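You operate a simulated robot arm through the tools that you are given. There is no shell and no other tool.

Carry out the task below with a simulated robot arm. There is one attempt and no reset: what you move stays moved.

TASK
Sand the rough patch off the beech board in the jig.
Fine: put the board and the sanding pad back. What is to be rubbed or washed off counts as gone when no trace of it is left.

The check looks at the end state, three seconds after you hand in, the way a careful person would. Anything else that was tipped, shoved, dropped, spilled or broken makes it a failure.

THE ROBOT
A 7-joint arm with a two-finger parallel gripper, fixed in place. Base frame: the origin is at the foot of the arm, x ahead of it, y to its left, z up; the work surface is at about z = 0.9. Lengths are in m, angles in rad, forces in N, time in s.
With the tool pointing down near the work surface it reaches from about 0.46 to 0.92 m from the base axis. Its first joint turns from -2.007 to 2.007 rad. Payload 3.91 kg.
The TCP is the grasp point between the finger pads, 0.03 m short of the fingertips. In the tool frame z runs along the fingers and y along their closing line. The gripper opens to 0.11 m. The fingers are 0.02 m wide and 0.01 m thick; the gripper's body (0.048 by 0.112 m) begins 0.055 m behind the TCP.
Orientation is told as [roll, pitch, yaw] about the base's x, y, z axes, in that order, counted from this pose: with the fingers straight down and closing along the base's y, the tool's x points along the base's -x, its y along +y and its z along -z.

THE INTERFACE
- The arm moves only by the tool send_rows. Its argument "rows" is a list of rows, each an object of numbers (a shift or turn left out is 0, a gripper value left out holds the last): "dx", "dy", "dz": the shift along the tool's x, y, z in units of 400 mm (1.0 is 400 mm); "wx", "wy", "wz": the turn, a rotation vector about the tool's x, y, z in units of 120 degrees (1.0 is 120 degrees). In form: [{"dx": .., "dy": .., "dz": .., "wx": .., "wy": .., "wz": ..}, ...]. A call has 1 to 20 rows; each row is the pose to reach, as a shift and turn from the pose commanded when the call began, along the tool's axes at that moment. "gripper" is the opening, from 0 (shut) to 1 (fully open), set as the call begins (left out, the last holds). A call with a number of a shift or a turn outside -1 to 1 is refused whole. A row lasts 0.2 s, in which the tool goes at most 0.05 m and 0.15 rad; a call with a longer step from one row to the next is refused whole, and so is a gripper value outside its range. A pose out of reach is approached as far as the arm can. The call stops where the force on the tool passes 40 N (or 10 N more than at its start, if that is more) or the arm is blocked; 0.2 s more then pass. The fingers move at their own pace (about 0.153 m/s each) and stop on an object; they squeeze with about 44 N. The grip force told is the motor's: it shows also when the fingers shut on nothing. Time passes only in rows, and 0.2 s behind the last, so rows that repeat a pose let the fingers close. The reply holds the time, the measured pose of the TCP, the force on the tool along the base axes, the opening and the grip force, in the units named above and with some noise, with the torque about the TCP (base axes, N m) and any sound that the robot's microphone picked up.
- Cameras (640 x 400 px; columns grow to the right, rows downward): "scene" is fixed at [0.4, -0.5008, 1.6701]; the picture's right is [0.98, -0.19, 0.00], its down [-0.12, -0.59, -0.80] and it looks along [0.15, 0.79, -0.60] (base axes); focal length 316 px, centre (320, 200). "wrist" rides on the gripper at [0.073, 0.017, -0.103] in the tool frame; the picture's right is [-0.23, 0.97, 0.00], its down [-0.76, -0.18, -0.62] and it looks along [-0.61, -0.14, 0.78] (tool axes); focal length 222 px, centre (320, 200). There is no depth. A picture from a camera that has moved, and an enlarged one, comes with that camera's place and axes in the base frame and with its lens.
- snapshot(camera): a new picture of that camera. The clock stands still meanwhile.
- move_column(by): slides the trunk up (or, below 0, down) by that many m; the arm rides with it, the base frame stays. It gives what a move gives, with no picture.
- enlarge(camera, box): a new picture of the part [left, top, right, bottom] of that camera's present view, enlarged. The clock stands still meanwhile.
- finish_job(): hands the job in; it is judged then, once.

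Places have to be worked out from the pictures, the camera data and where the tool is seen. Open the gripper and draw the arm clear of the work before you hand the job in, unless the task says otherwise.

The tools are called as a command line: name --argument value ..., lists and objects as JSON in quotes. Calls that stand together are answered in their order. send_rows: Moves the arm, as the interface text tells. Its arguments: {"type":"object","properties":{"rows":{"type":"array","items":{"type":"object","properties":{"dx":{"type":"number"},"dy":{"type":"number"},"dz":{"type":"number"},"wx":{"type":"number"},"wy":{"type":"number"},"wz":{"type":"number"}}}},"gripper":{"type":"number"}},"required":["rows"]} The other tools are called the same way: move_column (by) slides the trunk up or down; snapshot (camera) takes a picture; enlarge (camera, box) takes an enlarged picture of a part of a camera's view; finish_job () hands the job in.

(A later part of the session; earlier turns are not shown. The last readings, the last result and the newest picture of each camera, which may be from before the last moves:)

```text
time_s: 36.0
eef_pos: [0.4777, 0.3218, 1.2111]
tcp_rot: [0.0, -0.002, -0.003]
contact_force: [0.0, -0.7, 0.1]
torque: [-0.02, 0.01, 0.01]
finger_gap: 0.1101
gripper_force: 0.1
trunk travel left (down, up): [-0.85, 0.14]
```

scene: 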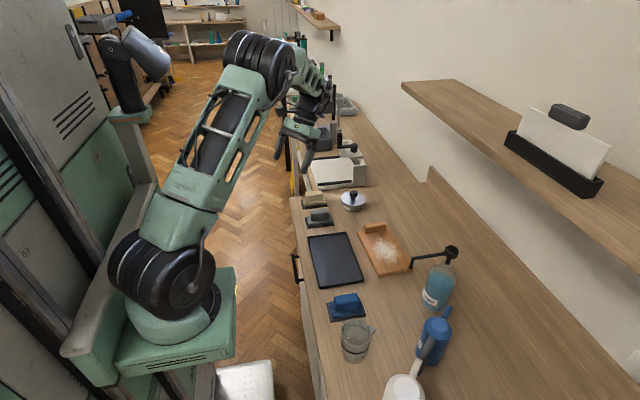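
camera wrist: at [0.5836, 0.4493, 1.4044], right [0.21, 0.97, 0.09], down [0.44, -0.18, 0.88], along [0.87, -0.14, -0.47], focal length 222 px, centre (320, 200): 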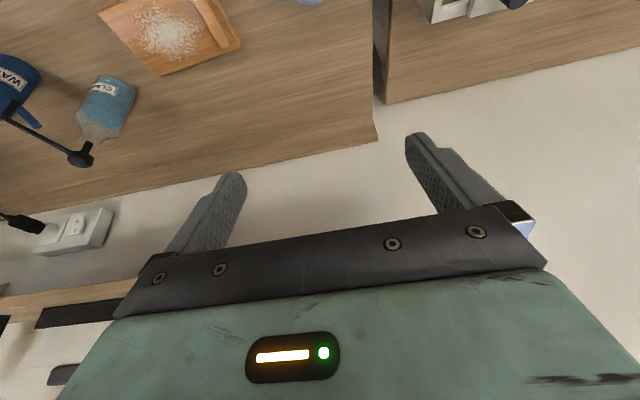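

Fully recovered at yaw 0. Now I'll hover over the tray to check its interior and see the board up close.

send_rows --rows '[{"dx": -0.05, "dy": -0.05, "dz": 0.06}, {"dx": -0.1, "dy": -0.1, "dz": 0.12}, {"dx": -0.15, "dy": -0.15, "dz": 0.18}, {"dx": -0.2, "dy": -0.2, "dz": 0.24}, {"dx": -0.25, "dy": -0.25, "dz": 0.3}, {"dx": -0.305, "dy": -0.305, "dz": 0.375}, {"dx": -0.305, "dy": -0.305, "dz": 0.375}]'

snapshot --camera "wrist"

enlarge --camera "wrist" --box '[190, 0, 450, 162]'

```text
time_s: 37.6
eef_pos: [0.5987, 0.2011, 1.0595]
tcp_rot: [-0.001, 0.001, 0.001]
contact_force: [-0.5, 0.2, 0.3]
torque: [0.0, -0.02, 0.0]
finger_gap: 0.1099
gripper_force: 0.1
trunk travel left (down, up): [-0.85, 0.14]
```

```text
taken
camera wrist: at [0.5255, 0.2176, 1.1633], right [0.23, 0.97, 0.0], down [0.76, -0.18, 0.62], along [0.61, -0.14, -0.78], focal length 222 px, centre (320, 200)
```

wrist: 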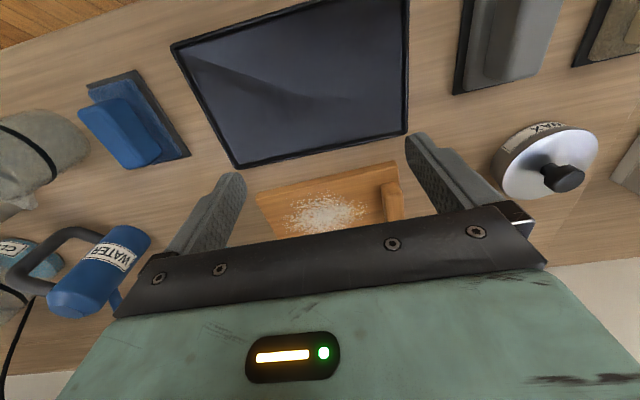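

```text
2.46 times, centred on (320, 81) of wrist
camera zoom: at [0.5255, 0.2176, 1.1633], right [0.23, 0.97, 0.0], down [0.76, -0.18, 0.62], along [0.61, -0.14, -0.78], focal length 547 px, centre (320, 493)
```

zoom: 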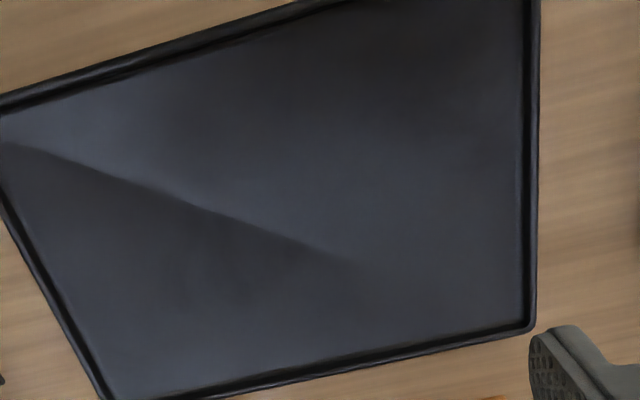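

The tray is empty, dry and has a low rim, about x 0.508–0.650 and y 0.077–0.297, so a 0.12 × 0.20 board fits in it and I take it as the jig. Next I'll hover over the board to measure its handle and patch.

send_rows --rows '[{"dx": -0.1}, {"dx": -0.2}, {"dx": -0.3}, {"dx": -0.4}, {"dx": -0.4}]'

snapshot --camera "wrist"

enlarge --camera "wrist" --box '[190, 20, 450, 182]'

```text
time_s: 38.8
eef_pos: [0.7589, 0.1975, 1.0601]
tcp_rot: [0.0, 0.0, 0.001]
contact_force: [0.0, -0.7, 0.7]
torque: [0.0, -0.02, -0.01]
finger_gap: 0.1098
gripper_force: 0.0
trunk travel left (down, up): [-0.85, 0.14]
```

```text
taken
camera wrist: at [0.686, 0.215, 1.1642], right [0.23, 0.97, 0.0], down [0.76, -0.18, 0.62], along [0.61, -0.14, -0.78], focal length 222 px, centre (320, 200)
```

wrist: 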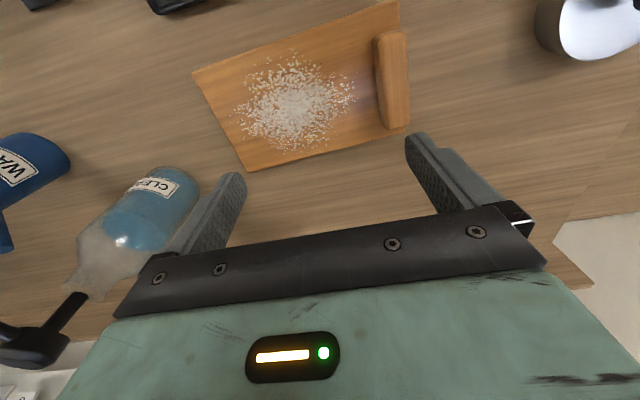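

```text
2.46 times, centred on (320, 101) of wrist
camera zoom: at [0.686, 0.215, 1.1642], right [0.23, 0.97, 0.0], down [0.76, -0.18, 0.62], along [0.61, -0.14, -0.78], focal length 547 px, centre (320, 444)
```

zoom: 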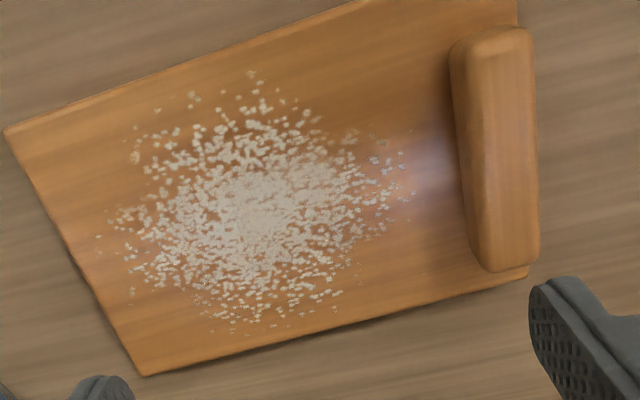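

The board is about 0.119 × 0.197 m, turned roughly +2.5°, and the tray's inside is just larger, so the tray is clearly its jig. The handle block sits at about x 0.705–0.785, y 0.258–0.284, with its top near z 0.947. I'll go above it with matching yaw and a part-open gripper.

send_rows --rows '[{"dx": 0.01, "dy": 0.06, "dz": 0.02, "wz": -0.005}, {"dx": 0.02, "dy": 0.12, "dz": 0.04, "wz": -0.01}, {"dx": 0.032, "dy": 0.184, "dz": 0.075, "wz": -0.019}, {"dx": 0.032, "dy": 0.184, "dz": 0.075, "wz": -0.019}]' --gripper 0.6

snapshot --camera "wrist"

enlarge --camera "scene" --box '[330, 160, 450, 280]'

```text
time_s: 39.8
eef_pos: [0.7468, 0.2728, 1.0321]
tcp_rot: [0.001, 0.0, 0.04]
contact_force: [0.1, -0.4, 0.4]
torque: [-0.02, -0.02, 0.03]
finger_gap: 0.0662
gripper_force: 0.1
trunk travel left (down, up): [-0.85, 0.14]
```

```text
taken
camera wrist: at [0.6723, 0.2867, 1.1339], right [0.19, 0.98, 0.0], down [0.77, -0.15, 0.62], along [0.61, -0.12, -0.78], focal length 222 px, centre (320, 200)
```

wrist: 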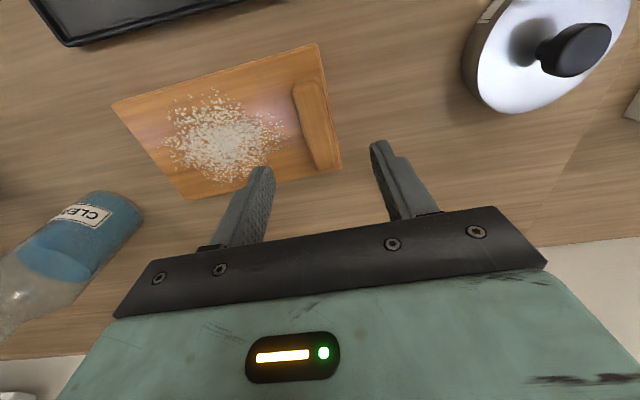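

```text
3.33 times, centred on (390, 220) of scene
camera zoom: at [0.4, -0.5008, 1.6701], right [0.98, -0.19, 0.0], down [-0.12, -0.59, -0.8], along [0.15, 0.79, -0.6], focal length 1053 px, centre (87, 133)
```

zoom: 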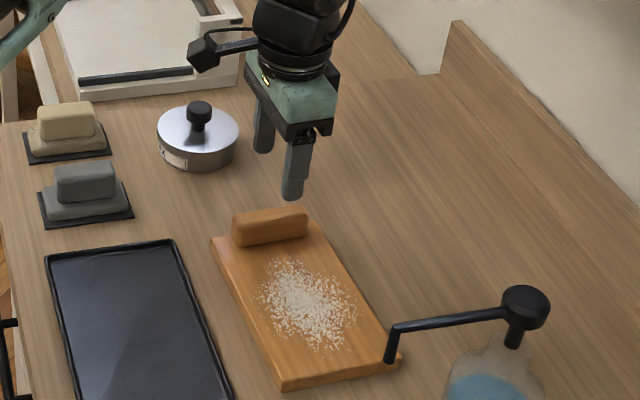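

The handle centre checks out at about (0.742, 0.272), right under the fingers. I'll descend to TCP z ≈ 0.956, which leaves the fingertips just above the board surface.

send_rows --rows '[{"dx": 0.01, "dz": 0.05}, {"dx": 0.01, "dz": 0.1}, {"dx": 0.01, "dz": 0.14}, {"dx": 0.01, "dz": 0.17}, {"dx": 0.01, "dz": 0.185}, {"dx": 0.01, "dz": 0.185}]'

snapshot --camera "wrist"

enlarge --camera "scene" --box '[340, 190, 430, 280]'

```text
time_s: 41.2
eef_pos: [0.7413, 0.273, 0.9568]
tcp_rot: [-0.001, 0.001, 0.039]
contact_force: [-0.1, 0.3, 0.6]
torque: [-0.01, -0.01, 0.01]
finger_gap: 0.0661
gripper_force: 0.0
trunk travel left (down, up): [-0.85, 0.14]
```

```text
taken
camera wrist: at [0.6672, 0.287, 1.0605], right [0.19, 0.98, 0.0], down [0.77, -0.15, 0.62], along [0.61, -0.12, -0.78], focal length 222 px, centre (320, 200)
```

wrist: 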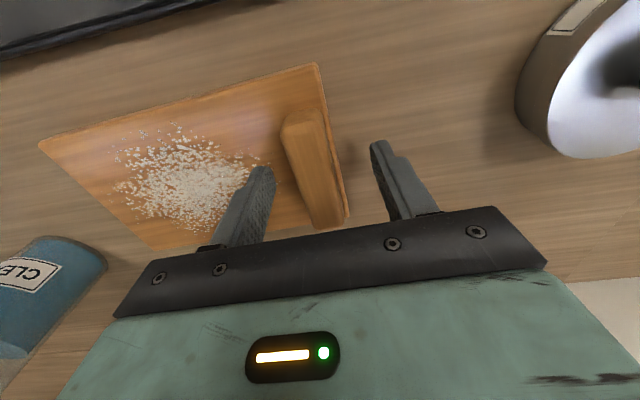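

```text
4.44 times, centred on (385, 235) of scene
camera zoom: at [0.4, -0.5008, 1.6701], right [0.98, -0.19, 0.0], down [-0.12, -0.59, -0.8], along [0.15, 0.79, -0.6], focal length 1404 px, centre (31, 44)
```

zoom: 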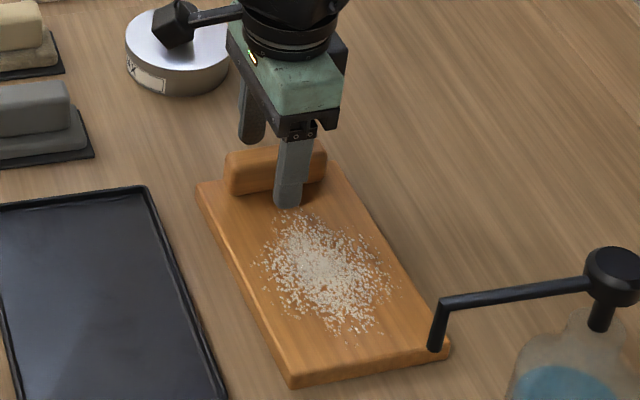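

The fingers straddle the handle with clearance on both sides. I'll close the gripper on it.

send_rows --rows '[{"dz": 0.0}, {"dz": 0.0}, {"dz": 0.0}, {"dz": 0.0}]' --gripper 0

enlarge --camera "scene" --box '[340, 190, 430, 280]'

```text
time_s: 42.2
eef_pos: [0.7411, 0.2734, 0.9572]
tcp_rot: [0.0, -0.001, 0.039]
contact_force: [0.8, -0.2, 0.2]
torque: [0.07, -0.24, 0.03]
finger_gap: 0.0236
gripper_force: 44.2
trunk travel left (down, up): [-0.85, 0.14]
```

```text
4.44 times, centred on (385, 235) of scene
camera zoom: at [0.4, -0.5008, 1.6701], right [0.98, -0.19, 0.0], down [-0.12, -0.59, -0.8], along [0.15, 0.79, -0.6], focal length 1404 px, centre (31, 44)
```

zoom: 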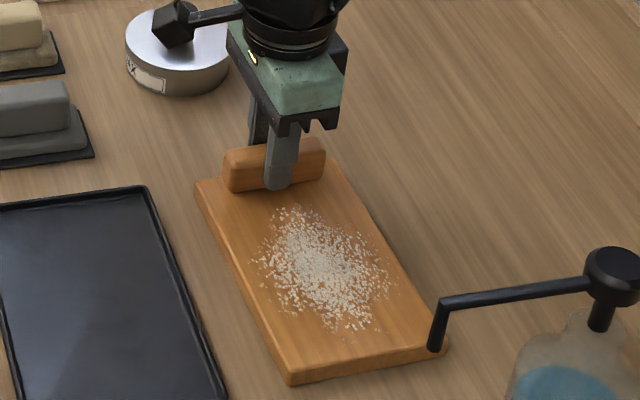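

Gripped with a gap of 23.6 mm and 44 N. I'll lift gently by 5 cm and look at how the board hangs.

send_rows --rows '[{"dz": -0.02}, {"dz": -0.05}, {"dz": -0.08}, {"dz": -0.11}, {"dz": -0.13}, {"dz": -0.13}]'

enlarge --camera "scene" --box '[340, 190, 430, 280]'

snapshot --camera "wrist"

```text
time_s: 43.6
eef_pos: [0.7418, 0.2734, 1.0095]
tcp_rot: [0.001, 0.0, 0.04]
contact_force: [-0.4, 0.5, -3.6]
torque: [0.25, -0.01, -0.04]
finger_gap: 0.0234
gripper_force: 43.8
trunk travel left (down, up): [-0.85, 0.14]
```

```text
4.44 times, centred on (385, 235) of scene
camera zoom: at [0.4, -0.5008, 1.6701], right [0.98, -0.19, 0.0], down [-0.12, -0.59, -0.8], along [0.15, 0.79, -0.6], focal length 1404 px, centre (31, 44)
```

zoom: 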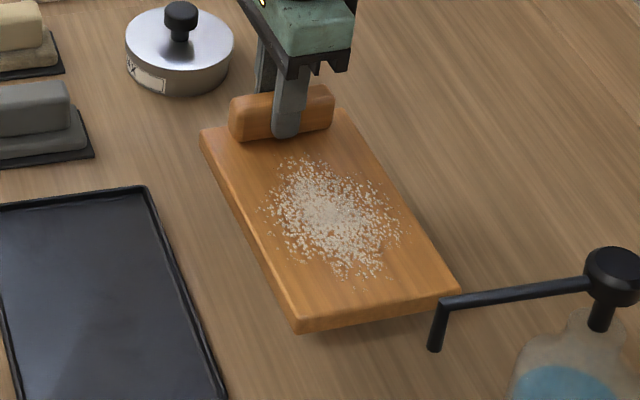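

```text
taken
camera wrist: at [0.6679, 0.2872, 1.1128], right [0.19, 0.98, 0.0], down [0.77, -0.15, 0.62], along [0.61, -0.12, -0.78], focal length 222 px, centre (320, 200)
```

wrist: 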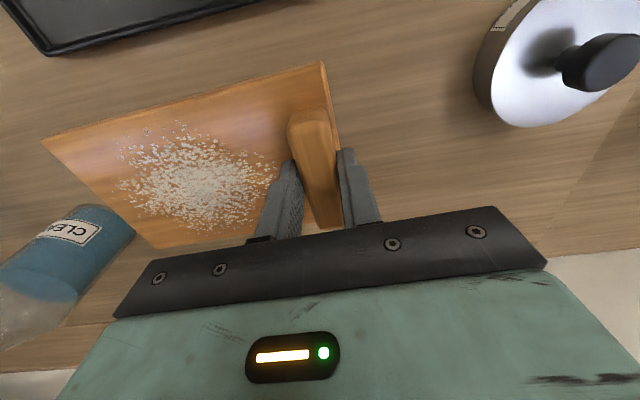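

The board (about 0.36 kg) hangs level, with its centre about 85 mm toward −y from the TCP. I'll carry it over the tray to TCP (0.5765, 0.273) while turning yaw to 0.

send_rows --rows '[{"dx": 0.07, "dy": 0.0026, "wz": 0.003}, {"dx": 0.15, "dy": 0.0056, "wz": 0.007}, {"dx": 0.23, "dy": 0.0086, "wz": 0.011}, {"dx": 0.31, "dy": 0.0116, "wz": 0.015}, {"dx": 0.38, "dy": 0.0143, "wz": 0.019}, {"dx": 0.413, "dy": 0.0155, "wz": 0.019}, {"dx": 0.413, "dy": 0.0155, "wz": 0.019}]'

send_rows --rows '[{"dz": 0.02}, {"dz": 0.04}, {"dz": 0.055}, {"dz": 0.055}]'

enlarge --camera "scene" --box '[295, 200, 385, 300]'

snapshot --camera "wrist"

```text
time_s: 45.2
eef_pos: [0.5757, 0.2714, 1.0106]
tcp_rot: [0.0, 0.001, 0.001]
contact_force: [1.1, 0.0, -3.0]
torque: [0.21, 0.03, 0.04]
finger_gap: 0.0234
gripper_force: 44.6
trunk travel left (down, up): [-0.85, 0.14]
```

```text
time_s: 46.2
eef_pos: [0.577, 0.2736, 0.9856]
tcp_rot: [0.002, -0.001, 0.001]
contact_force: [0.4, 0.4, -2.4]
torque: [0.22, 0.01, -0.01]
finger_gap: 0.0233
gripper_force: 44.0
trunk travel left (down, up): [-0.85, 0.14]
```

```text
4.00 times, centred on (340, 250) of scene
camera zoom: at [0.4, -0.5008, 1.6701], right [0.98, -0.19, 0.0], down [-0.12, -0.59, -0.8], along [0.15, 0.79, -0.6], focal length 1264 px, centre (240, 0)
```

zoom: 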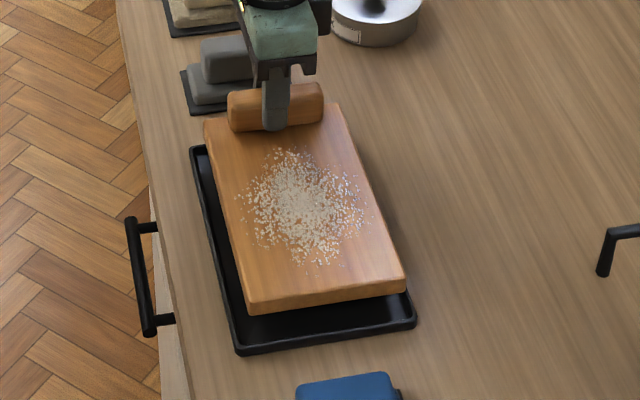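

```text
taken
camera wrist: at [0.504, 0.2894, 1.0904], right [0.23, 0.97, 0.0], down [0.76, -0.18, 0.62], along [0.61, -0.14, -0.78], focal length 222 px, centre (320, 200)
```

wrist: 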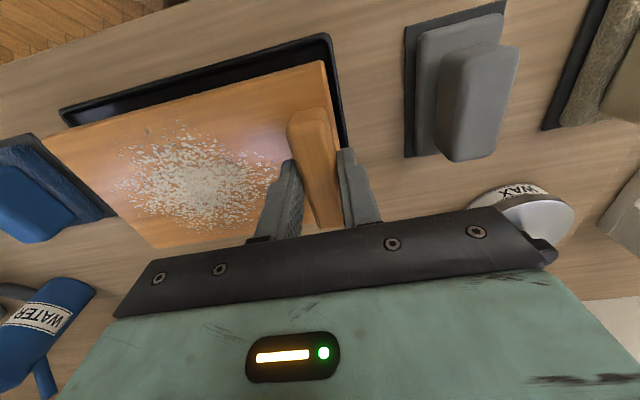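

The board is centred over the tray to within about a millimetre on both axes (gaps of about 10 and 8 mm in x, 7 and 7 mm in y to the outer rim). I'll nudge it −1 mm in x and lower it slowly, watching the force.

send_rows --rows '[{"dx": 0.003, "dz": 0.01}, {"dx": 0.003, "dz": 0.02}, {"dx": 0.003, "dz": 0.03}, {"dx": 0.003, "dz": 0.04}, {"dx": 0.003, "dz": 0.048}, {"dx": 0.003, "dz": 0.048}]'

enlarge --camera "scene" --box '[295, 200, 385, 300]'

```text
time_s: 47.6
eef_pos: [0.5775, 0.2727, 0.9663]
tcp_rot: [0.0, 0.0, 0.0]
contact_force: [0.5, 0.1, -3.5]
torque: [0.23, 0.04, -0.02]
finger_gap: 0.0233
gripper_force: 44.0
trunk travel left (down, up): [-0.85, 0.14]
```

```text
4.00 times, centred on (340, 250) of scene
camera zoom: at [0.4, -0.5008, 1.6701], right [0.98, -0.19, 0.0], down [-0.12, -0.59, -0.8], along [0.15, 0.79, -0.6], focal length 1264 px, centre (240, 0)
```

zoom: 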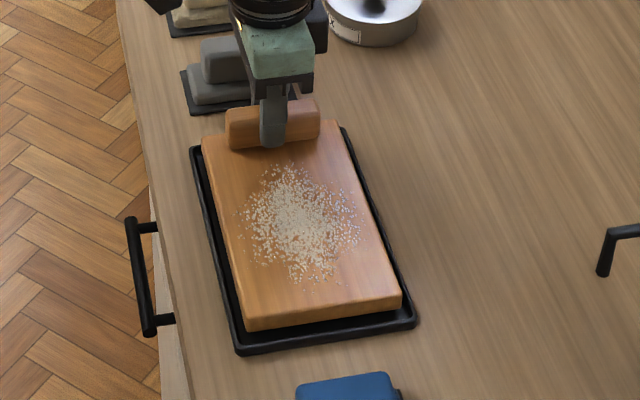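

The board hovers nicely inside the rim. I'll lower it the last few millimetres in small steps until the weight transfers.

send_rows --rows '[{"dz": 0.004}, {"dz": 0.008}, {"dz": 0.012}, {"dz": 0.012}]'

```text
time_s: 48.6
eef_pos: [0.5757, 0.2714, 0.9621]
tcp_rot: [-0.001, 0.0, -0.001]
contact_force: [0.1, 0.4, -3.6]
torque: [0.2, 0.03, 0.02]
finger_gap: 0.0232
gripper_force: 44.2
trunk travel left (down, up): [-0.85, 0.14]
```

The force still shows the full weight, so it isn't down yet. I'll continue lowering slowly.

send_rows --rows '[{"dz": 0.003}, {"dz": 0.006}, {"dz": 0.006}]'

enlarge --camera "scene" --box '[295, 200, 385, 300]'

```text
time_s: 49.4
eef_pos: [0.5767, 0.2723, 0.9595]
tcp_rot: [0.001, -0.001, 0.001]
contact_force: [0.3, 0.8, 5.4]
torque: [-0.03, 0.12, 0.1]
finger_gap: 0.0236
gripper_force: 44.3
trunk travel left (down, up): [-0.85, 0.14]
```

```text
4.00 times, centred on (340, 250) of scene
camera zoom: at [0.4, -0.5008, 1.6701], right [0.98, -0.19, 0.0], down [-0.12, -0.59, -0.8], along [0.15, 0.79, -0.6], focal length 1264 px, centre (240, 0)
```

zoom: 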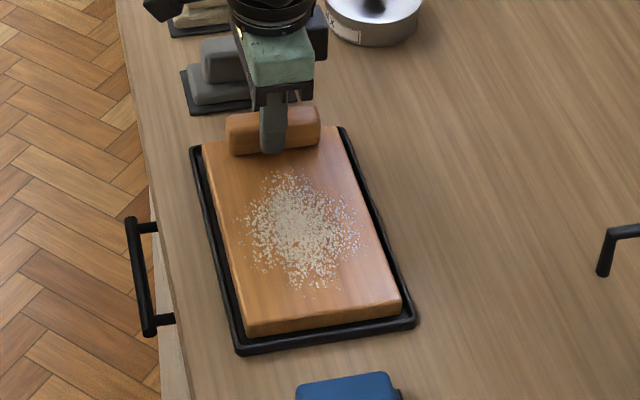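

The board is down on the tray floor (force flipped to +5 N). I'll open the gripper and rise straight up.

send_rows --rows '[{"dz": -0.002}, {"dz": -0.002}, {"dz": -0.002}]' --gripper 0.55

send_rows --rows '[{"dz": -0.04}, {"dz": -0.1}, {"dz": -0.17}, {"dz": -0.25}, {"dz": -0.25}]'

snapshot --camera "wrist"

enlarge --camera "scene" --box '[295, 180, 385, 300]'

```text
time_s: 50.2
eef_pos: [0.5768, 0.2723, 0.9613]
tcp_rot: [-0.001, -0.002, 0.001]
contact_force: [0.1, 0.3, -0.5]
torque: [-0.01, -0.01, -0.01]
finger_gap: 0.0605
gripper_force: 0.1
trunk travel left (down, up): [-0.85, 0.14]
```

```text
time_s: 51.4
eef_pos: [0.577, 0.2717, 1.0607]
tcp_rot: [-0.003, -0.002, 0.001]
contact_force: [-0.3, 0.3, -0.4]
torque: [-0.03, -0.03, -0.01]
finger_gap: 0.0604
gripper_force: 0.0
trunk travel left (down, up): [-0.85, 0.14]
```

```text
taken
camera wrist: at [0.5036, 0.2886, 1.1655], right [0.23, 0.97, 0.0], down [0.76, -0.18, 0.62], along [0.61, -0.14, -0.78], focal length 222 px, centre (320, 200)
```

wrist: 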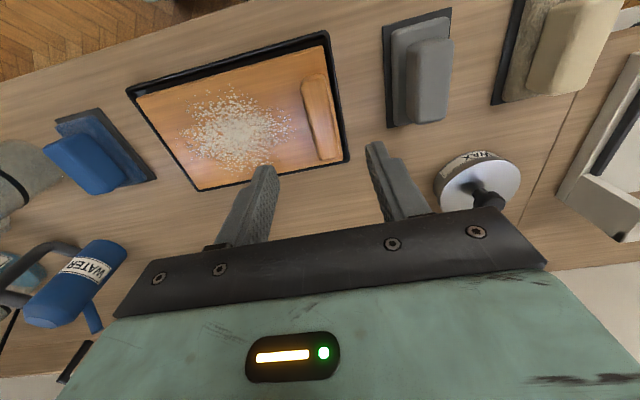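

```text
3.33 times, centred on (340, 240) of scene
camera zoom: at [0.4, -0.5008, 1.6701], right [0.98, -0.19, 0.0], down [-0.12, -0.59, -0.8], along [0.15, 0.79, -0.6], focal length 1053 px, centre (253, 67)
```

zoom: 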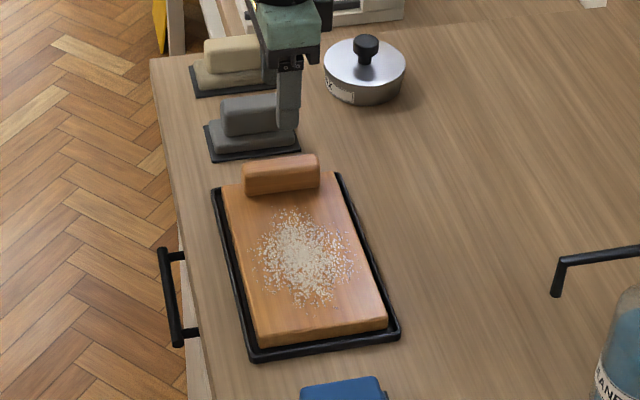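

The board sits squarely in the jig. The gritty tan pad is my pick for the sanding pad, so I'll move over it to measure its handle.

send_rows --rows '[{"dy": 0.1}, {"dy": 0.2}, {"dy": 0.3}, {"dy": 0.4}, {"dy": 0.5}, {"dy": 0.54, "dz": 0.03}, {"dy": 0.54, "dz": 0.03}]'

snapshot --camera "wrist"

enlarge --camera "wrist" --box '[220, 20, 420, 150]'

enlarge --camera "scene" --box '[290, 170, 350, 230]'

```text
time_s: 53.0
eef_pos: [0.5759, 0.4882, 1.0508]
tcp_rot: [-0.001, 0.0, -0.001]
contact_force: [-0.1, -0.4, -1.7]
torque: [-0.02, 0.02, 0.02]
finger_gap: 0.0604
gripper_force: 0.1
trunk travel left (down, up): [-0.85, 0.14]
```

```text
taken
camera wrist: at [0.5019, 0.5047, 1.1548], right [0.23, 0.97, 0.0], down [0.76, -0.18, 0.62], along [0.61, -0.14, -0.78], focal length 222 px, centre (320, 200)
```

wrist: 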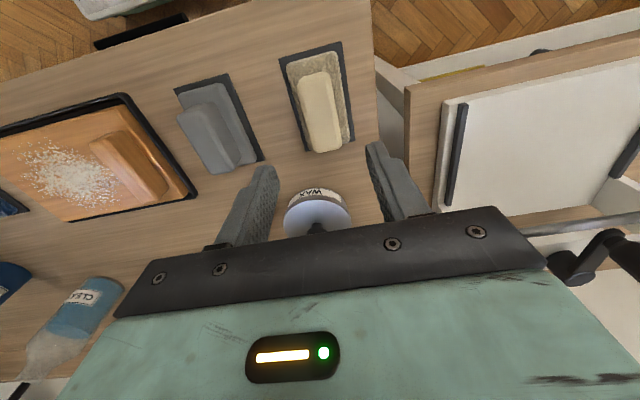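

```text
3.08 times, centred on (320, 85) of wrist
camera zoom: at [0.5019, 0.5047, 1.1548], right [0.23, 0.97, 0.0], down [0.76, -0.18, 0.62], along [0.61, -0.14, -0.78], focal length 684 px, centre (320, 554)
```

zoom: 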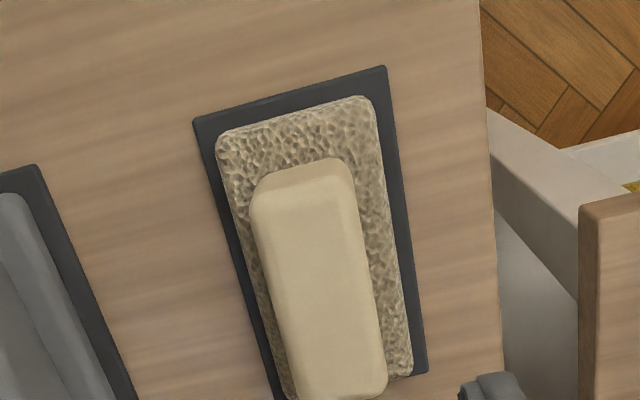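

```text
6.67 times, centred on (320, 200) of scene
camera zoom: at [0.4, -0.5008, 1.6701], right [0.98, -0.19, 0.0], down [-0.12, -0.59, -0.8], along [0.15, 0.79, -0.6], focal length 2106 px, centre (320, 200)
```

zoom: 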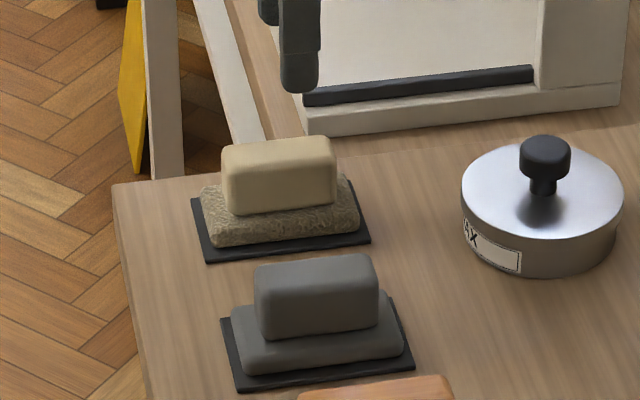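

The tan pad's handle is at about (0.564, 0.4915), about 0.03 m wide, with its top near z 0.955 — both cameras agree. I'll descend with fingertips just above the pad's base.

send_rows --rows '[{"dx": 0.015, "dy": 0.004, "dz": 0.06}, {"dx": 0.03, "dy": 0.008, "dz": 0.12}, {"dx": 0.03, "dy": 0.008, "dz": 0.17}, {"dx": 0.03, "dy": 0.008, "dz": 0.21}, {"dx": 0.03, "dy": 0.008, "dz": 0.23}, {"dx": 0.03, "dy": 0.008, "dz": 0.23}]'

snapshot --camera "wrist"

enlarge --camera "scene" --box '[290, 170, 350, 230]'

```text
time_s: 54.4
eef_pos: [0.5646, 0.4918, 0.9558]
tcp_rot: [0.002, 0.0, 0.0]
contact_force: [0.8, -0.1, 0.4]
torque: [0.01, -0.04, -0.02]
finger_gap: 0.0605
gripper_force: 0.0
trunk travel left (down, up): [-0.85, 0.14]
```

```text
taken
camera wrist: at [0.4902, 0.5085, 1.0608], right [0.23, 0.97, 0.0], down [0.76, -0.18, 0.62], along [0.61, -0.14, -0.78], focal length 222 px, centre (320, 200)
```

wrist: 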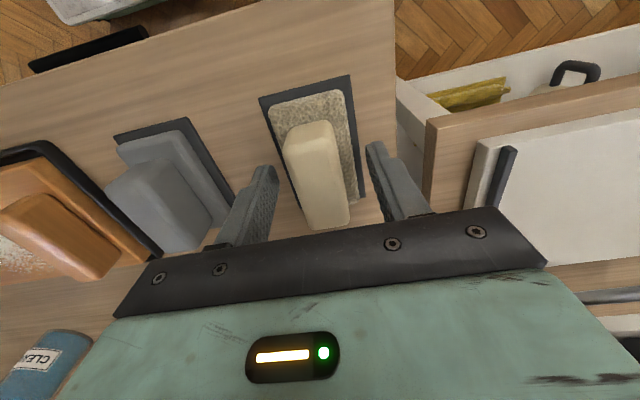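

```text
6.67 times, centred on (320, 200) of scene
camera zoom: at [0.4, -0.5008, 1.6701], right [0.98, -0.19, 0.0], down [-0.12, -0.59, -0.8], along [0.15, 0.79, -0.6], focal length 2106 px, centre (320, 200)
```

zoom: 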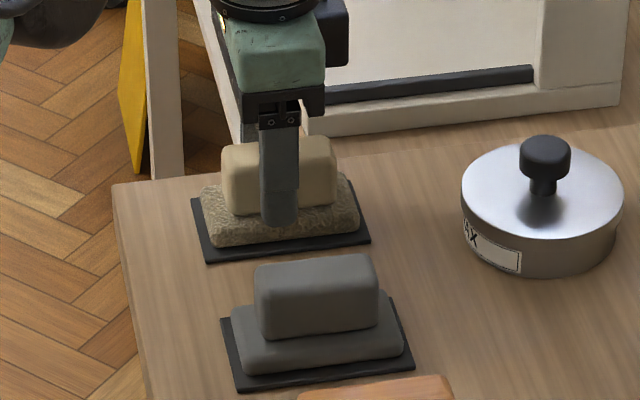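

The fingers straddle the tan handle correctly at TCP (0.5646, 0.4918, 0.956). I'll close on it and lift, then inspect the pad.

send_rows --rows '[{"dz": 0.0}, {"dz": 0.0}, {"dz": 0.0}, {"dz": 0.0}]' --gripper 0

send_rows --rows '[{"dz": -0.03}, {"dz": -0.08}, {"dz": -0.15}, {"dz": -0.22}, {"dz": -0.25}, {"dz": -0.25}]'

enlarge --camera "scene" --box '[290, 120, 370, 230]'

snapshot --camera "wrist"

```text
time_s: 55.4
eef_pos: [0.5634, 0.4929, 0.9572]
tcp_rot: [-0.002, 0.0, 0.0]
contact_force: [0.5, 0.7, 0.4]
torque: [0.05, -0.04, 0.03]
finger_gap: 0.0292
gripper_force: 44.0
trunk travel left (down, up): [-0.85, 0.14]
```

```text
time_s: 56.8
eef_pos: [0.5635, 0.4918, 1.0558]
tcp_rot: [0.0, 0.001, -0.001]
contact_force: [0.2, 0.3, -1.1]
torque: [0.03, -0.02, -0.01]
finger_gap: 0.0294
gripper_force: 43.9
trunk travel left (down, up): [-0.85, 0.14]
```

```text
3.64 times, centred on (330, 175) of scene
camera zoom: at [0.4, -0.5008, 1.6701], right [0.98, -0.19, 0.0], down [-0.12, -0.59, -0.8], along [0.15, 0.79, -0.6], focal length 1149 px, centre (284, 291)
```

zoom: 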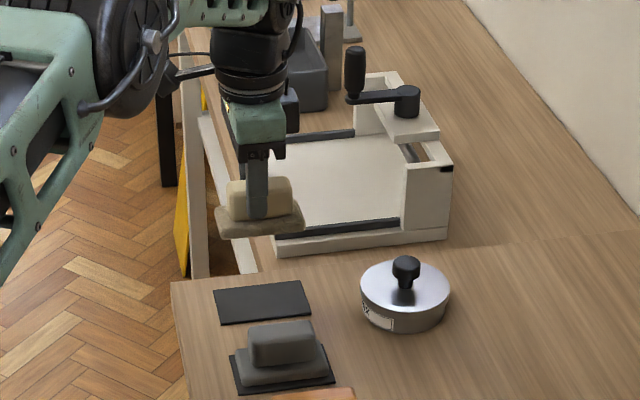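

```text
taken
camera wrist: at [0.4896, 0.5083, 1.1604], right [0.23, 0.97, 0.0], down [0.76, -0.18, 0.62], along [0.61, -0.14, -0.78], focal length 222 px, centre (320, 200)
```

wrist: 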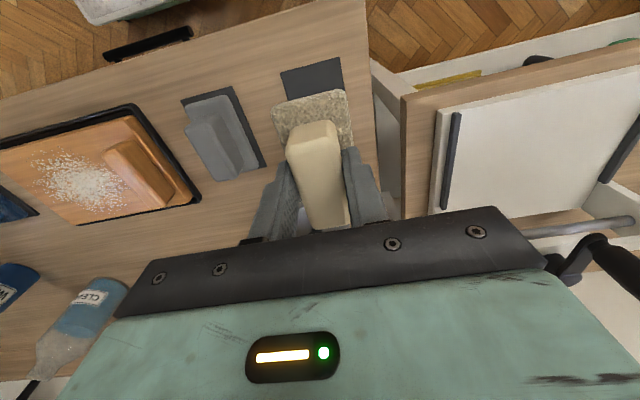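

The pad lifts cleanly off its mat. I'll carry it over the board in the jig to about (0.5765, 0.18), staying above the board's handle.

send_rows --rows '[{"dx": -0.004, "dy": -0.08}, {"dx": -0.008, "dy": -0.18}, {"dx": -0.012, "dy": -0.28}, {"dx": -0.016, "dy": -0.38}, {"dx": -0.02, "dy": -0.48}, {"dx": -0.024, "dy": -0.58}, {"dx": -0.028, "dy": -0.68}, {"dx": -0.0325, "dy": -0.76}, {"dx": -0.0325, "dy": -0.78}, {"dx": -0.0325, "dy": -0.78}]'

send_rows --rows '[{"dz": 0.05}, {"dz": 0.1}, {"dz": 0.14}, {"dz": 0.17}, {"dz": 0.18}, {"dz": 0.18}]'

enlarge --camera "scene" --box '[295, 190, 385, 300]'

snapshot --camera "wrist"

```text
time_s: 59.0
eef_pos: [0.5783, 0.181, 1.0579]
tcp_rot: [0.001, -0.001, -0.001]
contact_force: [0.0, 0.1, -0.4]
torque: [-0.04, 0.01, -0.01]
finger_gap: 0.0292
gripper_force: 44.3
trunk travel left (down, up): [-0.85, 0.14]
```

```text
time_s: 60.4
eef_pos: [0.5783, 0.1804, 0.9848]
tcp_rot: [0.001, 0.0, 0.0]
contact_force: [0.5, 0.6, -0.3]
torque: [-0.01, 0.02, -0.01]
finger_gap: 0.0293
gripper_force: 44.3
trunk travel left (down, up): [-0.85, 0.14]
```

```text
3.64 times, centred on (340, 245) of scene
camera zoom: at [0.4, -0.5008, 1.6701], right [0.98, -0.19, 0.0], down [-0.12, -0.59, -0.8], along [0.15, 0.79, -0.6], focal length 1149 px, centre (247, 36)
```

zoom: 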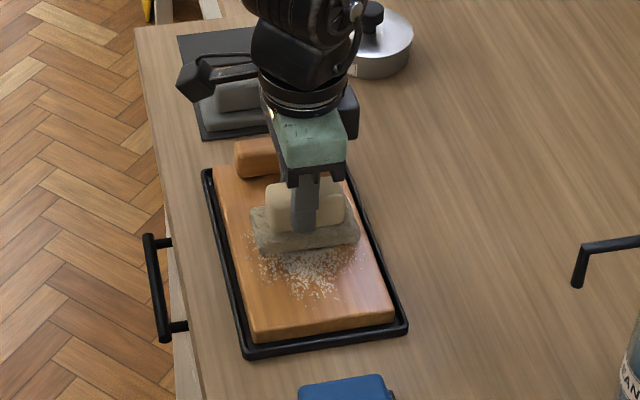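

```text
taken
camera wrist: at [0.5041, 0.1969, 1.0885], right [0.23, 0.97, 0.0], down [0.76, -0.18, 0.62], along [0.61, -0.14, -0.78], focal length 222 px, centre (320, 200)
```

wrist: 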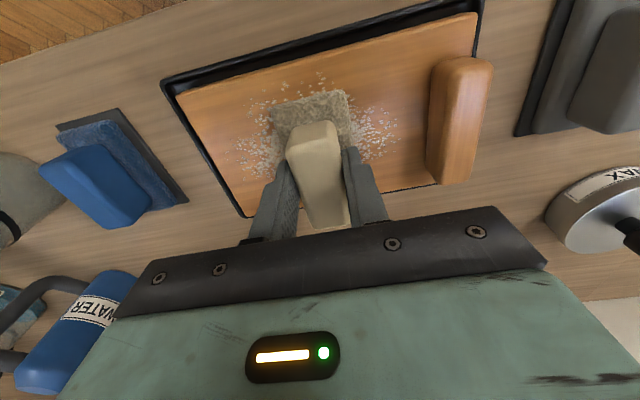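

The pad hovers about 9 mm above the patch. I'll lower it in 2 mm steps to find contact.

send_rows --rows '[{"dz": 0.005}, {"dz": 0.01}, {"dz": 0.015}, {"dz": 0.019}, {"dz": 0.019}]'

```text
time_s: 61.6
eef_pos: [0.5763, 0.1785, 0.9778]
tcp_rot: [0.0, -0.001, 0.0]
contact_force: [-0.6, 0.3, -0.8]
torque: [-0.01, -0.01, 0.01]
finger_gap: 0.0293
gripper_force: 43.9
trunk travel left (down, up): [-0.85, 0.14]
```

No contact yet at z 0.978. I'll continue down slowly.

send_rows --rows '[{"dz": 0.003}, {"dz": 0.006}, {"dz": 0.006}]'

```text
time_s: 62.4
eef_pos: [0.5754, 0.1789, 0.9752]
tcp_rot: [-0.001, -0.001, 0.002]
contact_force: [0.5, 0.6, 0.3]
torque: [0.0, 0.04, -0.01]
finger_gap: 0.0291
gripper_force: 43.7
trunk travel left (down, up): [-0.85, 0.14]
```

send_rows --rows '[{"dz": 0.002}, {"dz": 0.004}, {"dz": 0.004}]'

```text
time_s: 63.2
eef_pos: [0.5764, 0.1792, 0.9748]
tcp_rot: [0.0, -0.001, 0.001]
contact_force: [-0.9, -1.1, 10.4]
torque: [-0.06, 0.0, -0.01]
finger_gap: 0.029
gripper_force: 43.5
trunk travel left (down, up): [-0.85, 0.14]
```

Contact at about 10 N with the pad on the patch. I'll do one short test stroke along y and check whether the grains come off and the board holds still.

send_rows --rows '[{"dy": 0.05}, {"dy": 0.1}, {"dy": 0.05}, {"dy": 0.0}, {"dy": -0.05}, {"dy": -0.1}, {"dy": -0.05}, {"dy": 0.0}]'

snapshot --camera "wrist"

enlarge --camera "scene" --box '[295, 190, 385, 300]'

```text
time_s: 65.0
eef_pos: [0.5768, 0.178, 0.9742]
tcp_rot: [0.0, 0.0, -0.001]
contact_force: [-1.0, -12.8, 28.7]
torque: [-0.46, 0.04, 0.03]
finger_gap: 0.0289
gripper_force: 43.9
trunk travel left (down, up): [-0.85, 0.14]
```

```text
taken
camera wrist: at [0.5033, 0.1943, 1.0786], right [0.23, 0.97, 0.0], down [0.76, -0.18, 0.62], along [0.61, -0.14, -0.78], focal length 222 px, centre (320, 200)
```

wrist: 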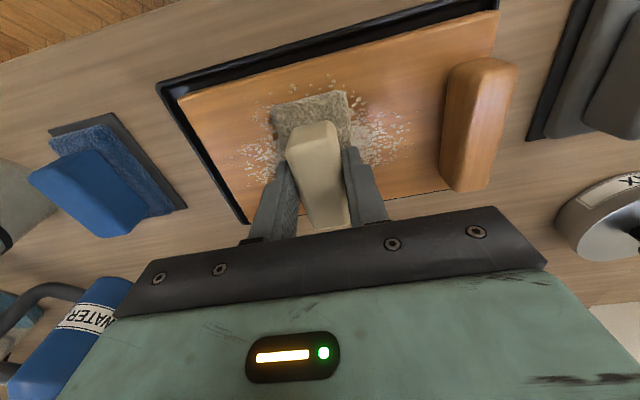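

```text
3.64 times, centred on (340, 245) of scene
camera zoom: at [0.4, -0.5008, 1.6701], right [0.98, -0.19, 0.0], down [-0.12, -0.59, -0.8], along [0.15, 0.79, -0.6], focal length 1149 px, centre (247, 36)
```

zoom: 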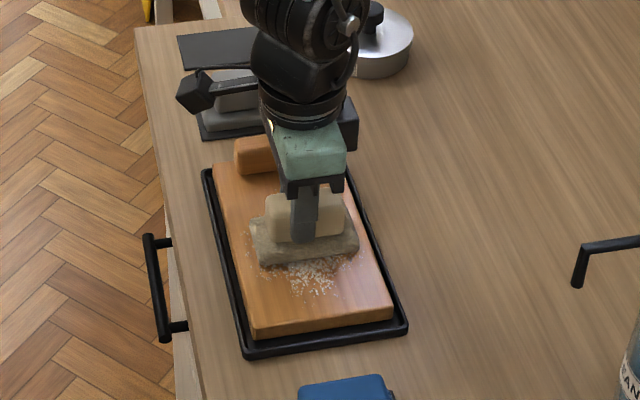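

Force built up to 29 N, so I should press a bit less. I'll zoom in to see whether the grains are thinning.

enlarge --camera "wrist" --box '[200, 60, 440, 210]'

enlarge --camera "scene" --box '[330, 240, 380, 285]'

```text
2.67 times, centred on (320, 135) of wrist
camera zoom: at [0.5033, 0.1943, 1.0786], right [0.23, 0.97, 0.0], down [0.76, -0.18, 0.62], along [0.61, -0.14, -0.78], focal length 592 px, centre (320, 373)
```

zoom: 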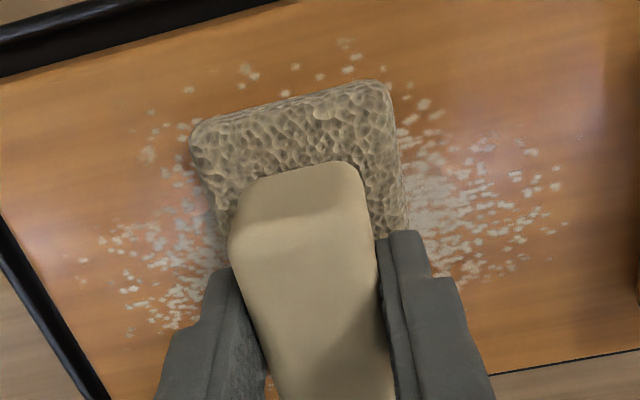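

```text
8.89 times, centred on (355, 262) of scene
camera zoom: at [0.4, -0.5008, 1.6701], right [0.98, -0.19, 0.0], down [-0.12, -0.59, -0.8], along [0.15, 0.79, -0.6], focal length 2808 px, centre (9, -356)
```

zoom: 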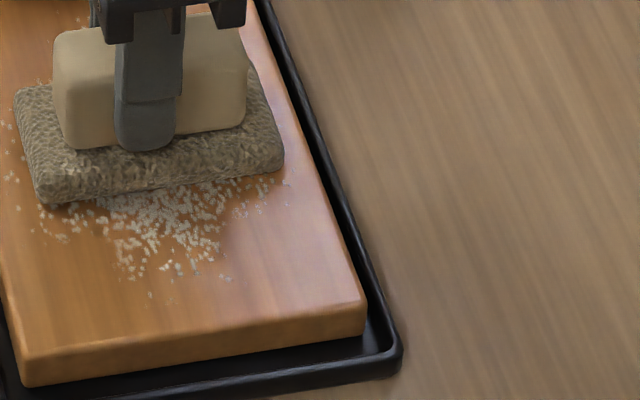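

The grains near the stroke have turned translucent, so the tan pad does sand. I'll ease the pressure slightly and run fuller strokes along y from about 0.125 to 0.225.

send_rows --rows '[{"dz": -0.003}, {"dy": 0.05, "dz": -0.003}, {"dy": 0.11, "dz": -0.003}, {"dy": 0.06, "dz": -0.003}, {"dy": 0.0, "dz": -0.003}, {"dy": -0.06, "dz": -0.003}, {"dy": -0.12, "dz": -0.003}, {"dy": -0.06, "dz": -0.003}, {"dy": 0.0, "dz": -0.003}, {"dy": 0.06, "dz": -0.003}, {"dy": 0.11, "dz": -0.003}, {"dy": 0.06, "dz": -0.003}, {"dy": 0.0, "dz": -0.003}, {"dy": -0.06, "dz": -0.003}, {"dy": -0.12, "dz": -0.003}, {"dy": -0.06, "dz": -0.003}, {"dy": 0.0, "dz": -0.003}]'

enlarge --camera "wrist" --box '[150, 0, 470, 200]'

enlarge --camera "scene" --box '[300, 200, 390, 300]'

```text
time_s: 68.6
eef_pos: [0.5752, 0.179, 0.9754]
tcp_rot: [0.001, -0.001, -0.001]
contact_force: [-1.5, -2.5, 10.7]
torque: [-0.15, 0.04, 0.06]
finger_gap: 0.0291
gripper_force: 44.2
trunk travel left (down, up): [-0.85, 0.14]
```

```text
2.00 times, centred on (310, 100) of wrist
camera zoom: at [0.5022, 0.1963, 1.0787], right [0.23, 0.97, 0.0], down [0.76, -0.18, 0.62], along [0.61, -0.14, -0.78], focal length 444 px, centre (340, 400)
```

zoom: 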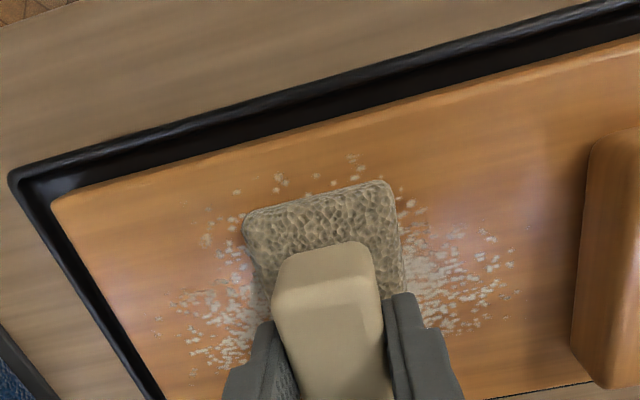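

```text
4.00 times, centred on (345, 250) of scene
camera zoom: at [0.4, -0.5008, 1.6701], right [0.98, -0.19, 0.0], down [-0.12, -0.59, -0.8], along [0.15, 0.79, -0.6], focal length 1264 px, centre (220, 0)
```

zoom: 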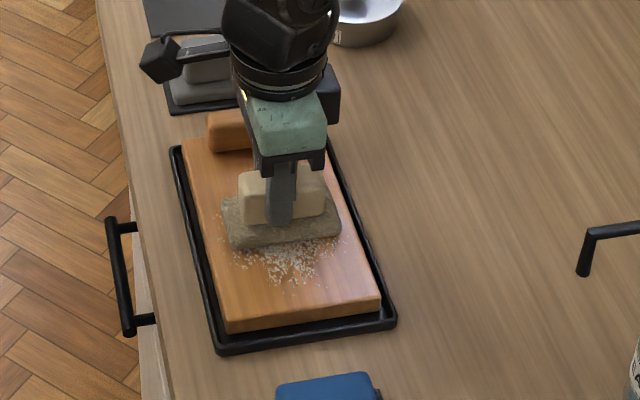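

Grains are thinning but still there. I'll press slightly more and make more strokes, then lift to inspect.

send_rows --rows '[{"dy": 0.06, "dz": 0.0015}, {"dy": 0.115, "dz": 0.0015}, {"dy": 0.06, "dz": 0.0015}, {"dy": 0.0, "dz": 0.0015}, {"dy": -0.06, "dz": 0.0015}, {"dy": -0.12, "dz": 0.0015}, {"dy": -0.06, "dz": 0.0015}, {"dy": 0.0, "dz": 0.0015}, {"dy": 0.06, "dz": 0.0015}, {"dy": 0.115, "dz": 0.0015}, {"dy": 0.06, "dz": 0.0015}, {"dy": 0.0, "dz": 0.0015}, {"dy": -0.06, "dz": 0.0015}, {"dy": -0.12, "dz": 0.0015}, {"dy": -0.06, "dz": 0.0015}, {"dy": 0.0, "dz": 0.0015}]'

send_rows --rows '[{"dz": -0.02}, {"dz": -0.06}, {"dz": -0.12}, {"dz": -0.15, "dy": 0.08}, {"dz": -0.15, "dy": 0.18}, {"dz": -0.15, "dy": 0.28}, {"dz": -0.15, "dy": 0.35}, {"dz": -0.15, "dy": 0.35}]'

snapshot --camera "wrist"

enlarge --camera "scene" --box '[300, 200, 390, 300]'

```text
time_s: 72.0
eef_pos: [0.5763, 0.1803, 0.9746]
tcp_rot: [-0.002, 0.0, -0.002]
contact_force: [-0.1, 0.4, -1.4]
torque: [0.04, 0.01, 0.0]
finger_gap: 0.0292
gripper_force: 44.4
trunk travel left (down, up): [-0.85, 0.14]
```

```text
time_s: 73.8
eef_pos: [0.5768, 0.3194, 1.0348]
tcp_rot: [-0.003, 0.001, -0.001]
contact_force: [0.9, -0.5, -1.0]
torque: [0.01, -0.01, -0.02]
finger_gap: 0.029
gripper_force: 44.0
trunk travel left (down, up): [-0.85, 0.14]
```

```text
taken
camera wrist: at [0.5031, 0.3366, 1.1388], right [0.23, 0.97, 0.0], down [0.76, -0.18, 0.62], along [0.61, -0.14, -0.78], focal length 222 px, centre (320, 200)
```

wrist: 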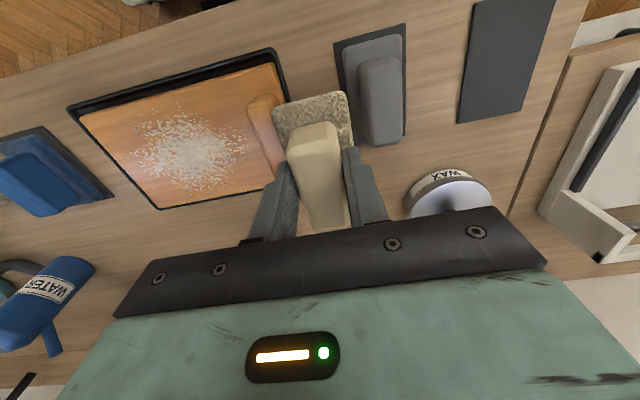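

```text
4.00 times, centred on (345, 250) of scene
camera zoom: at [0.4, -0.5008, 1.6701], right [0.98, -0.19, 0.0], down [-0.12, -0.59, -0.8], along [0.15, 0.79, -0.6], focal length 1264 px, centre (220, 0)
```

zoom: 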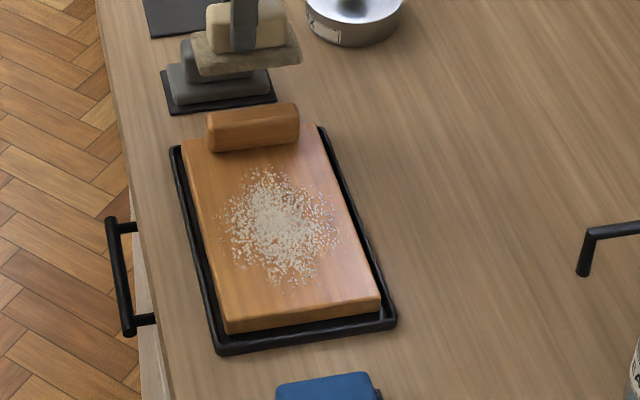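

In that run the pad lost contact at the end (force about 0), and much of the patch remains. I'll zoom in to compare the patch with its original density.

enlarge --camera "wrist" --box '[70, 60, 290, 215]'

enlarge --camera "scene" --box '[340, 230, 400, 290]'

enlarge --camera "scene" --box '[330, 225, 400, 285]'

```text
2.58 times, centred on (180, 138) of wrist
camera zoom: at [0.5031, 0.3366, 1.1388], right [0.23, 0.97, 0.0], down [0.76, -0.18, 0.62], along [0.61, -0.14, -0.78], focal length 573 px, centre (681, 361)
```

zoom: 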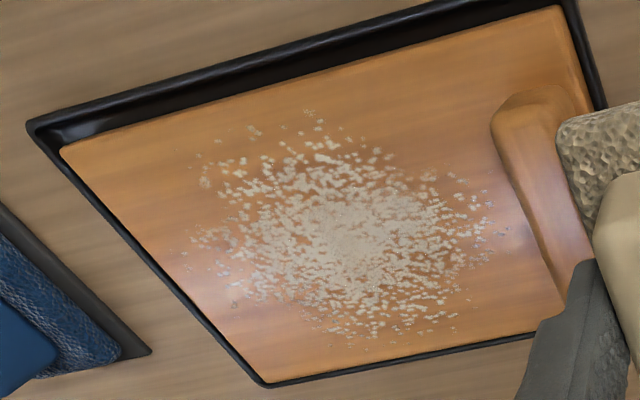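

```text
6.67 times, centred on (370, 260) of scene
camera zoom: at [0.4, -0.5008, 1.6701], right [0.98, -0.19, 0.0], down [-0.12, -0.59, -0.8], along [0.15, 0.79, -0.6], focal length 2106 px, centre (-13, -200)
```

zoom: 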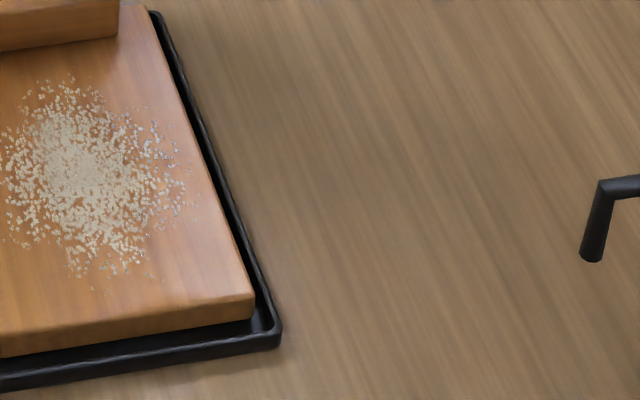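

```text
6.67 times, centred on (365, 255) of scene
camera zoom: at [0.4, -0.5008, 1.6701], right [0.98, -0.19, 0.0], down [-0.12, -0.59, -0.8], along [0.15, 0.79, -0.6], focal length 2106 px, centre (20, -167)
```

zoom: 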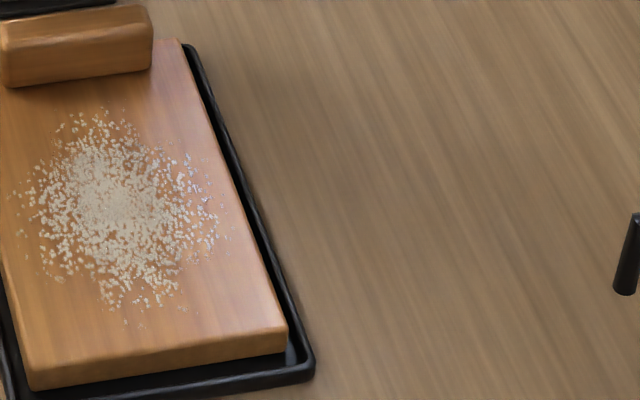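

It's hard to tell if anything was removed. I'll take the exact same scene crop as before sanding to compare directly.

enlarge --camera "scene" --box '[295, 200, 385, 300]'

enlarge --camera "scene" --box '[335, 235, 375, 275]'

```text
4.00 times, centred on (340, 250) of scene
camera zoom: at [0.4, -0.5008, 1.6701], right [0.98, -0.19, 0.0], down [-0.12, -0.59, -0.8], along [0.15, 0.79, -0.6], focal length 1264 px, centre (240, 0)
```

zoom: 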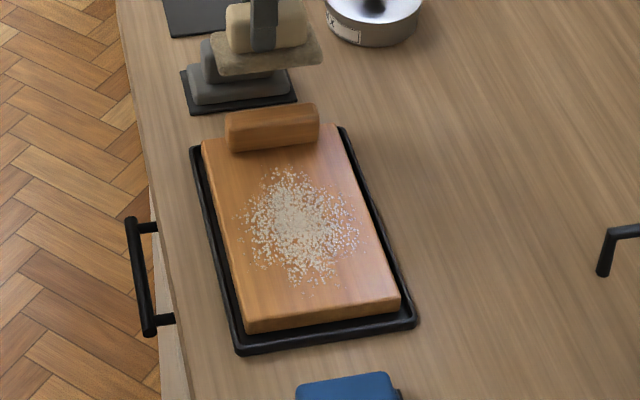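

```text
10.00 times, centred on (355, 255) of scene
camera zoom: at [0.4, -0.5008, 1.6701], right [0.98, -0.19, 0.0], down [-0.12, -0.59, -0.8], along [0.15, 0.79, -0.6], focal length 3159 px, centre (-30, -350)
```

zoom: 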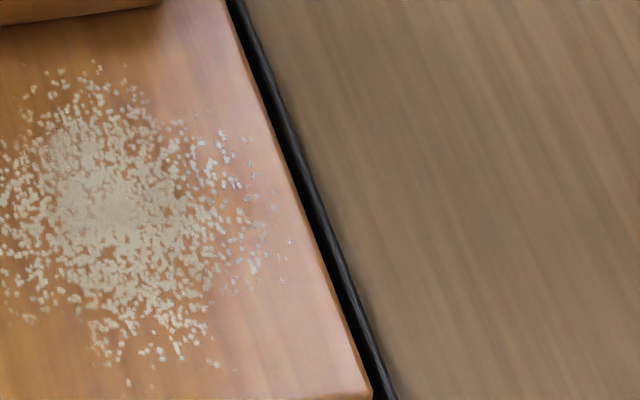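

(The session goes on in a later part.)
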